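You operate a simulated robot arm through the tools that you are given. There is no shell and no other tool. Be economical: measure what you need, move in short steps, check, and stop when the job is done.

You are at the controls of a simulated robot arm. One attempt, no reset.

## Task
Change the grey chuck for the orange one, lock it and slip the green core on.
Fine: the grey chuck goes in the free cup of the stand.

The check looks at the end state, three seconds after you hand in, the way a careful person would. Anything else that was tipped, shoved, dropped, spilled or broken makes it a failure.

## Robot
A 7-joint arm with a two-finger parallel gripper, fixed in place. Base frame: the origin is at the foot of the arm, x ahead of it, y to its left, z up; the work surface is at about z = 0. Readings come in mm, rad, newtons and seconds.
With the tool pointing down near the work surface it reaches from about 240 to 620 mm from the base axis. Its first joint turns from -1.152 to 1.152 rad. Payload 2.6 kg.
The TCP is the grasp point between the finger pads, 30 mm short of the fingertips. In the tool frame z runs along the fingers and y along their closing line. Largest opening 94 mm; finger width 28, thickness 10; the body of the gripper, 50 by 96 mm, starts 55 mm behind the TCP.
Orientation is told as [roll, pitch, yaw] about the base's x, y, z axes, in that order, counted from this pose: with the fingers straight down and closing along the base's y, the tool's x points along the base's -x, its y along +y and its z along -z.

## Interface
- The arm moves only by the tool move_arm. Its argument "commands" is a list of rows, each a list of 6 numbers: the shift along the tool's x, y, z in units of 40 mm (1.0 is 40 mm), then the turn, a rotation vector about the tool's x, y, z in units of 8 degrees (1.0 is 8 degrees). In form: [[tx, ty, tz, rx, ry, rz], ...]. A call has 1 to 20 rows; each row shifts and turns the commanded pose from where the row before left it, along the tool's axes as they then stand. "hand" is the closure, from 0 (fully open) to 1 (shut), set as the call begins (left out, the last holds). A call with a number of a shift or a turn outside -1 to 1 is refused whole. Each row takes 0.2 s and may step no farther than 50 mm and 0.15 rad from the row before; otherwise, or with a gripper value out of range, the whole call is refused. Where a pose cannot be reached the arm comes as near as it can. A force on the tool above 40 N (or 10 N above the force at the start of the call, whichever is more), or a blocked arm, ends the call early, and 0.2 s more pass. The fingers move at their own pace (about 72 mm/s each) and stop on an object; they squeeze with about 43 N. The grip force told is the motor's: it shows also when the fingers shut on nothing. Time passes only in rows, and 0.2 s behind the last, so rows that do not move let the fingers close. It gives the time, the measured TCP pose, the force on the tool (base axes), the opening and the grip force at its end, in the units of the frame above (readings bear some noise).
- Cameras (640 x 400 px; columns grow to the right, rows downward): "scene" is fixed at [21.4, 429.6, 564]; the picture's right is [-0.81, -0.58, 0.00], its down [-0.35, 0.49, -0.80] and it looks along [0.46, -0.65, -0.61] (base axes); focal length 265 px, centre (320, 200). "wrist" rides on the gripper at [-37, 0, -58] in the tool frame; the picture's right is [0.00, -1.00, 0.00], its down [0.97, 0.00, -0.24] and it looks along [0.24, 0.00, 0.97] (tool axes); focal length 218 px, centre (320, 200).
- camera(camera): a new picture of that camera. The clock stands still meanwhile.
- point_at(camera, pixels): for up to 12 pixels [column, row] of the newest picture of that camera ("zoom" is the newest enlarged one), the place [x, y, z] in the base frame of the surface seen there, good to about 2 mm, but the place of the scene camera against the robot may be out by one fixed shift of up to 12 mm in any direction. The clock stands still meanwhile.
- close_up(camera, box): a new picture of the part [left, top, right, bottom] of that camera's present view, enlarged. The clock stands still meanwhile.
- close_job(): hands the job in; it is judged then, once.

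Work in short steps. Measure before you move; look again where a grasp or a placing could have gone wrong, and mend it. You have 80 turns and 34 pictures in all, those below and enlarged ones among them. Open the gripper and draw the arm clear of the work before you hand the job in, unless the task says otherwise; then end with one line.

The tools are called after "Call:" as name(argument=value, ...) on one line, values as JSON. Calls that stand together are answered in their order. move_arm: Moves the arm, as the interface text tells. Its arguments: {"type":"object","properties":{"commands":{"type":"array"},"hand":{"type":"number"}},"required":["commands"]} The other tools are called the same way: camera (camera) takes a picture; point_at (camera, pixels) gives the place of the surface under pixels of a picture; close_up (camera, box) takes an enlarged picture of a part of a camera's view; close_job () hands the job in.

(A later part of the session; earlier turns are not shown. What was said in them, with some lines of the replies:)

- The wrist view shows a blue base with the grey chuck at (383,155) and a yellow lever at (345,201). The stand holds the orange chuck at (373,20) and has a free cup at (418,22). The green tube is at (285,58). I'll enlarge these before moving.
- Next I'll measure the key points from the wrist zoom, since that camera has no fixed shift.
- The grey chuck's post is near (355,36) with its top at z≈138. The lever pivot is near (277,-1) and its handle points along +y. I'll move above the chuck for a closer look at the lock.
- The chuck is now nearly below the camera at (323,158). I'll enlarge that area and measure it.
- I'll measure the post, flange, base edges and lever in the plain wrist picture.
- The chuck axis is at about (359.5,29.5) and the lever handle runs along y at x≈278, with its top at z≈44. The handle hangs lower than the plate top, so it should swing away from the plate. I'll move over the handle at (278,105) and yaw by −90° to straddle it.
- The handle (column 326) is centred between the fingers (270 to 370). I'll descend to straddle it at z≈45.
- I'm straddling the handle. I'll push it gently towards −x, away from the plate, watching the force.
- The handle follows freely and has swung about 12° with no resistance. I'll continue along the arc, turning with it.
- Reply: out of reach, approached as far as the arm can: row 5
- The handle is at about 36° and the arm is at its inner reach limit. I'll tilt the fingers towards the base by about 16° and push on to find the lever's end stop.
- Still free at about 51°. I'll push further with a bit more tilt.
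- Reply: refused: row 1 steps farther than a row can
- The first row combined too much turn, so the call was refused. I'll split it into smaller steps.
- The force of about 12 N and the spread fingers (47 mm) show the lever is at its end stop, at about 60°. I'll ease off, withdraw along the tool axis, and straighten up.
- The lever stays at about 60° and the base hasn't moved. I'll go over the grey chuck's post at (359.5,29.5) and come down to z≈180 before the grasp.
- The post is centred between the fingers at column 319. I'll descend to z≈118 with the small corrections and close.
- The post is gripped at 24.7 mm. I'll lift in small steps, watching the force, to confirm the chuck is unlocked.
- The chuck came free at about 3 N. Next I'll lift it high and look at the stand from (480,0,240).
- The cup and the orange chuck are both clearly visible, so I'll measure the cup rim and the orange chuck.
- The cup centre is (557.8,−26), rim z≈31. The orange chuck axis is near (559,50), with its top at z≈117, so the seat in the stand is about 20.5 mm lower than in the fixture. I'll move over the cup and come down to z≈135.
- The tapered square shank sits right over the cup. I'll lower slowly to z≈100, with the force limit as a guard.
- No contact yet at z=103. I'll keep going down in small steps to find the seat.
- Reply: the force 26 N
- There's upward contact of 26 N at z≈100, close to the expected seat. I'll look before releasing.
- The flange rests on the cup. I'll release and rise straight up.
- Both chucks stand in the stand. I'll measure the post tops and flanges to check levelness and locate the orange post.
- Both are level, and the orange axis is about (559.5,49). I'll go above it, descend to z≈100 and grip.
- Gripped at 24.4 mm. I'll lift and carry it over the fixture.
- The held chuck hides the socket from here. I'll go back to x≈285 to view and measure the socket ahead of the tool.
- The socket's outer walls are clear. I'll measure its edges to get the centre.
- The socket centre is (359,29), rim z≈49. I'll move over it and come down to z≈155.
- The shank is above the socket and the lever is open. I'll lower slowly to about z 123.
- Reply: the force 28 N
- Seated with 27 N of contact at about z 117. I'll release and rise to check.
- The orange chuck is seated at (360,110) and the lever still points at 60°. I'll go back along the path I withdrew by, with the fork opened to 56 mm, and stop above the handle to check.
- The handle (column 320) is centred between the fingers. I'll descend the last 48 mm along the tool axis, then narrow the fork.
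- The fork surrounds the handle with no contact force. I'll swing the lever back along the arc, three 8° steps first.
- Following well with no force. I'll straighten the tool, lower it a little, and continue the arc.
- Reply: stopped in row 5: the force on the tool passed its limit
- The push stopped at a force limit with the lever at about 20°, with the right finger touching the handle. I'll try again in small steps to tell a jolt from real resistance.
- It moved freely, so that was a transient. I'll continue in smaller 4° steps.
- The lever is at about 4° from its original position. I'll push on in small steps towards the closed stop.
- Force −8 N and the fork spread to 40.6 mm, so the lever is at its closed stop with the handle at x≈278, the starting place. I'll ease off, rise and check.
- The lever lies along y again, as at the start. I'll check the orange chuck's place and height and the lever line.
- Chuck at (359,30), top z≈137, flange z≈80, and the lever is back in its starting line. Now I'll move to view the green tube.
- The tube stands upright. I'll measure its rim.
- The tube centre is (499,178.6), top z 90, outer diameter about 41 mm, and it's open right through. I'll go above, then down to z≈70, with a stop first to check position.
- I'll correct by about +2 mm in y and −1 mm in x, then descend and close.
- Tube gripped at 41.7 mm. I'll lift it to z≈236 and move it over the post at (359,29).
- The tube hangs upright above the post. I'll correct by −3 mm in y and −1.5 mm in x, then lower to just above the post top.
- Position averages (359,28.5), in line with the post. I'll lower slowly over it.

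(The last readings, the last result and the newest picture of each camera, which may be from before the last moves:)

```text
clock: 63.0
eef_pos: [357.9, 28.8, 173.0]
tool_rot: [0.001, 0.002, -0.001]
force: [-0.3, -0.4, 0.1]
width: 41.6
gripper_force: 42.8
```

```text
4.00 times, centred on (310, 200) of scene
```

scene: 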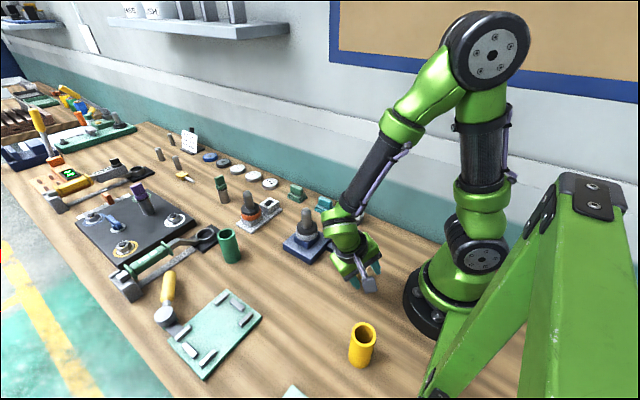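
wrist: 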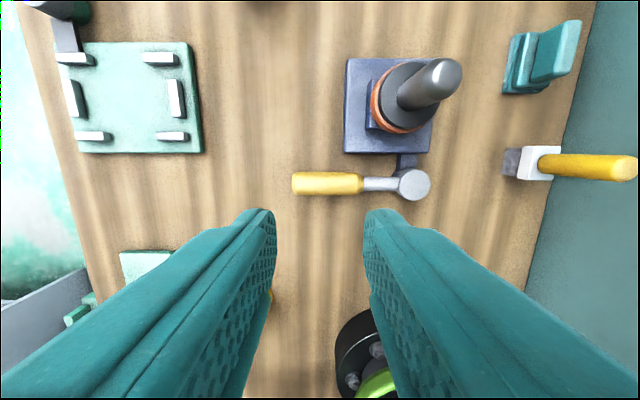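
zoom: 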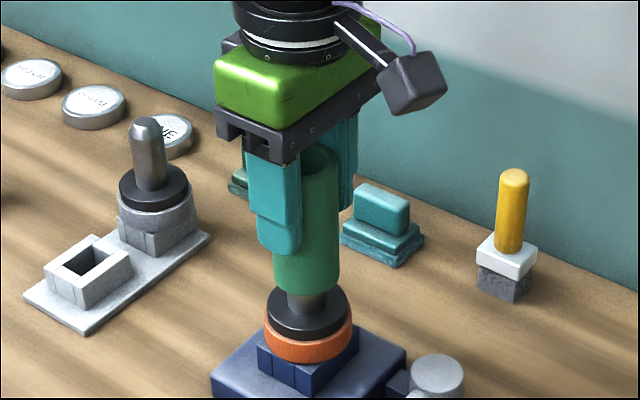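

The tube is over the post without contact. I'll lower it to the flange.

Call:
move_arm(commands=[[0, 0, 0.2, 0, 0, 0], [0, 0, 0.2, 0, 0, 0], [0, 0, 0.1, 0, 0, 0], [0, 0, 0.06, 0, 0, 0], [0, 0, 0.05, 0, 0, 0], [0, 0, 0, 0, 0, 0]])

```text
clock: 64.4
eef_pos: [359.5, 27.8, 149.1]
tool_rot: [0.001, 0.002, 0.0]
force: [-1.8, -0.8, 2.4]
width: 41.9
gripper_force: 42.9
```

Light contact at z 149, as expected for seating. One small press more to confirm, then release.

Call:
move_arm(commands=[[0, 0, 0.04, 0, 0, 0], [0, 0, 0, 0, 0, 0]])

Call:
move_arm(commands=[[0, 0, -0.02, 0, 0, 0], [0, 0, 0, 0, 0, 0], [0, 0, 0, 0, 0, 0]], hand=0.3)

```text
clock: 65.0
eef_pos: [358.9, 28.4, 147.7]
tool_rot: [0.002, -0.003, 0.0]
force: [-8.7, -2.8, 29.1]
width: 42.0
gripper_force: 43.6
```

```text
clock: 65.8
eef_pos: [358.9, 28.3, 147.9]
tool_rot: [0.001, 0.001, 0.001]
force: [0.3, -0.4, -0.1]
width: 65.6
gripper_force: 0.1
```

The tube seated firmly at 29 N and is released. I'll rise straight up, back away, and check the whole scene.

Call:
move_arm(commands=[[0, 0, -0.4, 0, 0, 0], [0, 0, -0.9, 0, 0, 0], [0, 0, -0.9, 0, 0, 0], [0, 0, -0.9, 0, 0, 0], [0, 0, -0.9, 0, 0, 0], [0, 0.8, -0.5, 0, 0, 0], [0, 0.8, 0, 0, 0, 0], [0, 0.8, 0, 0, 0, 0], [0, 0, 0, 0, 0, 0]], hand=0)

Call:
camera(camera="scene")

Call:
close_up(camera="scene", box=[230, 150, 390, 290])

```text
clock: 67.8
eef_pos: [360.8, 125.1, 329.0]
tool_rot: [0.0, 0.0, 0.0]
force: [0.7, -1.3, 0.5]
width: 94.1
gripper_force: 0.1
```

```text
3 pictures are left
```

scene: 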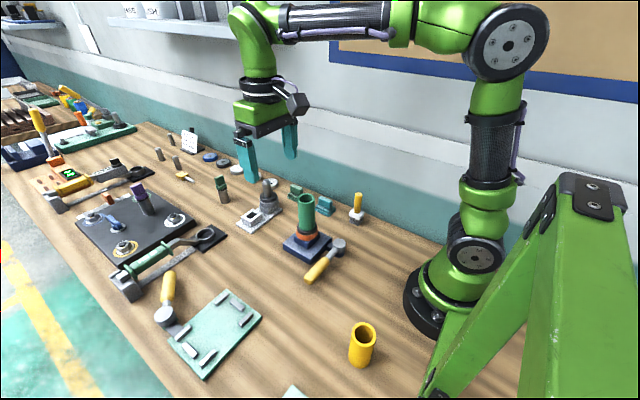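

```text
2.86 times, centred on (310, 220) of scene
```

zoom: 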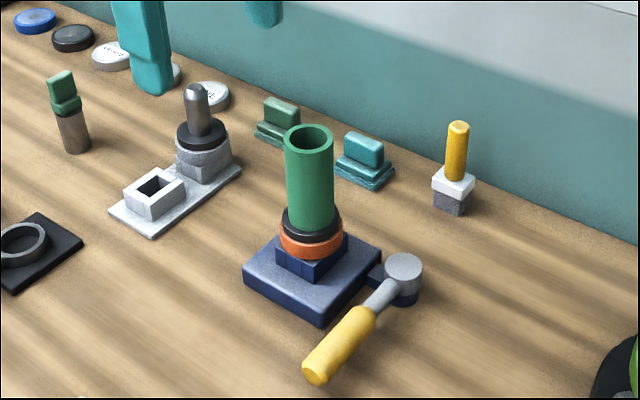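

The picture shows the green core seated on the orange chuck, the lever back in its closed line, the grey chuck in the stand, and everything else in place. The gripper is open and clear, so I'll hand in.

Call:
close_job()

```text
The job is handed in.
```

The orange chuck is in the fixture with the lever closed, the green core is on it, the grey chuck is in the stand's free cup, and the job is handed in; I judged the lock by the lever's position and didn't pull on the chuck to test it.
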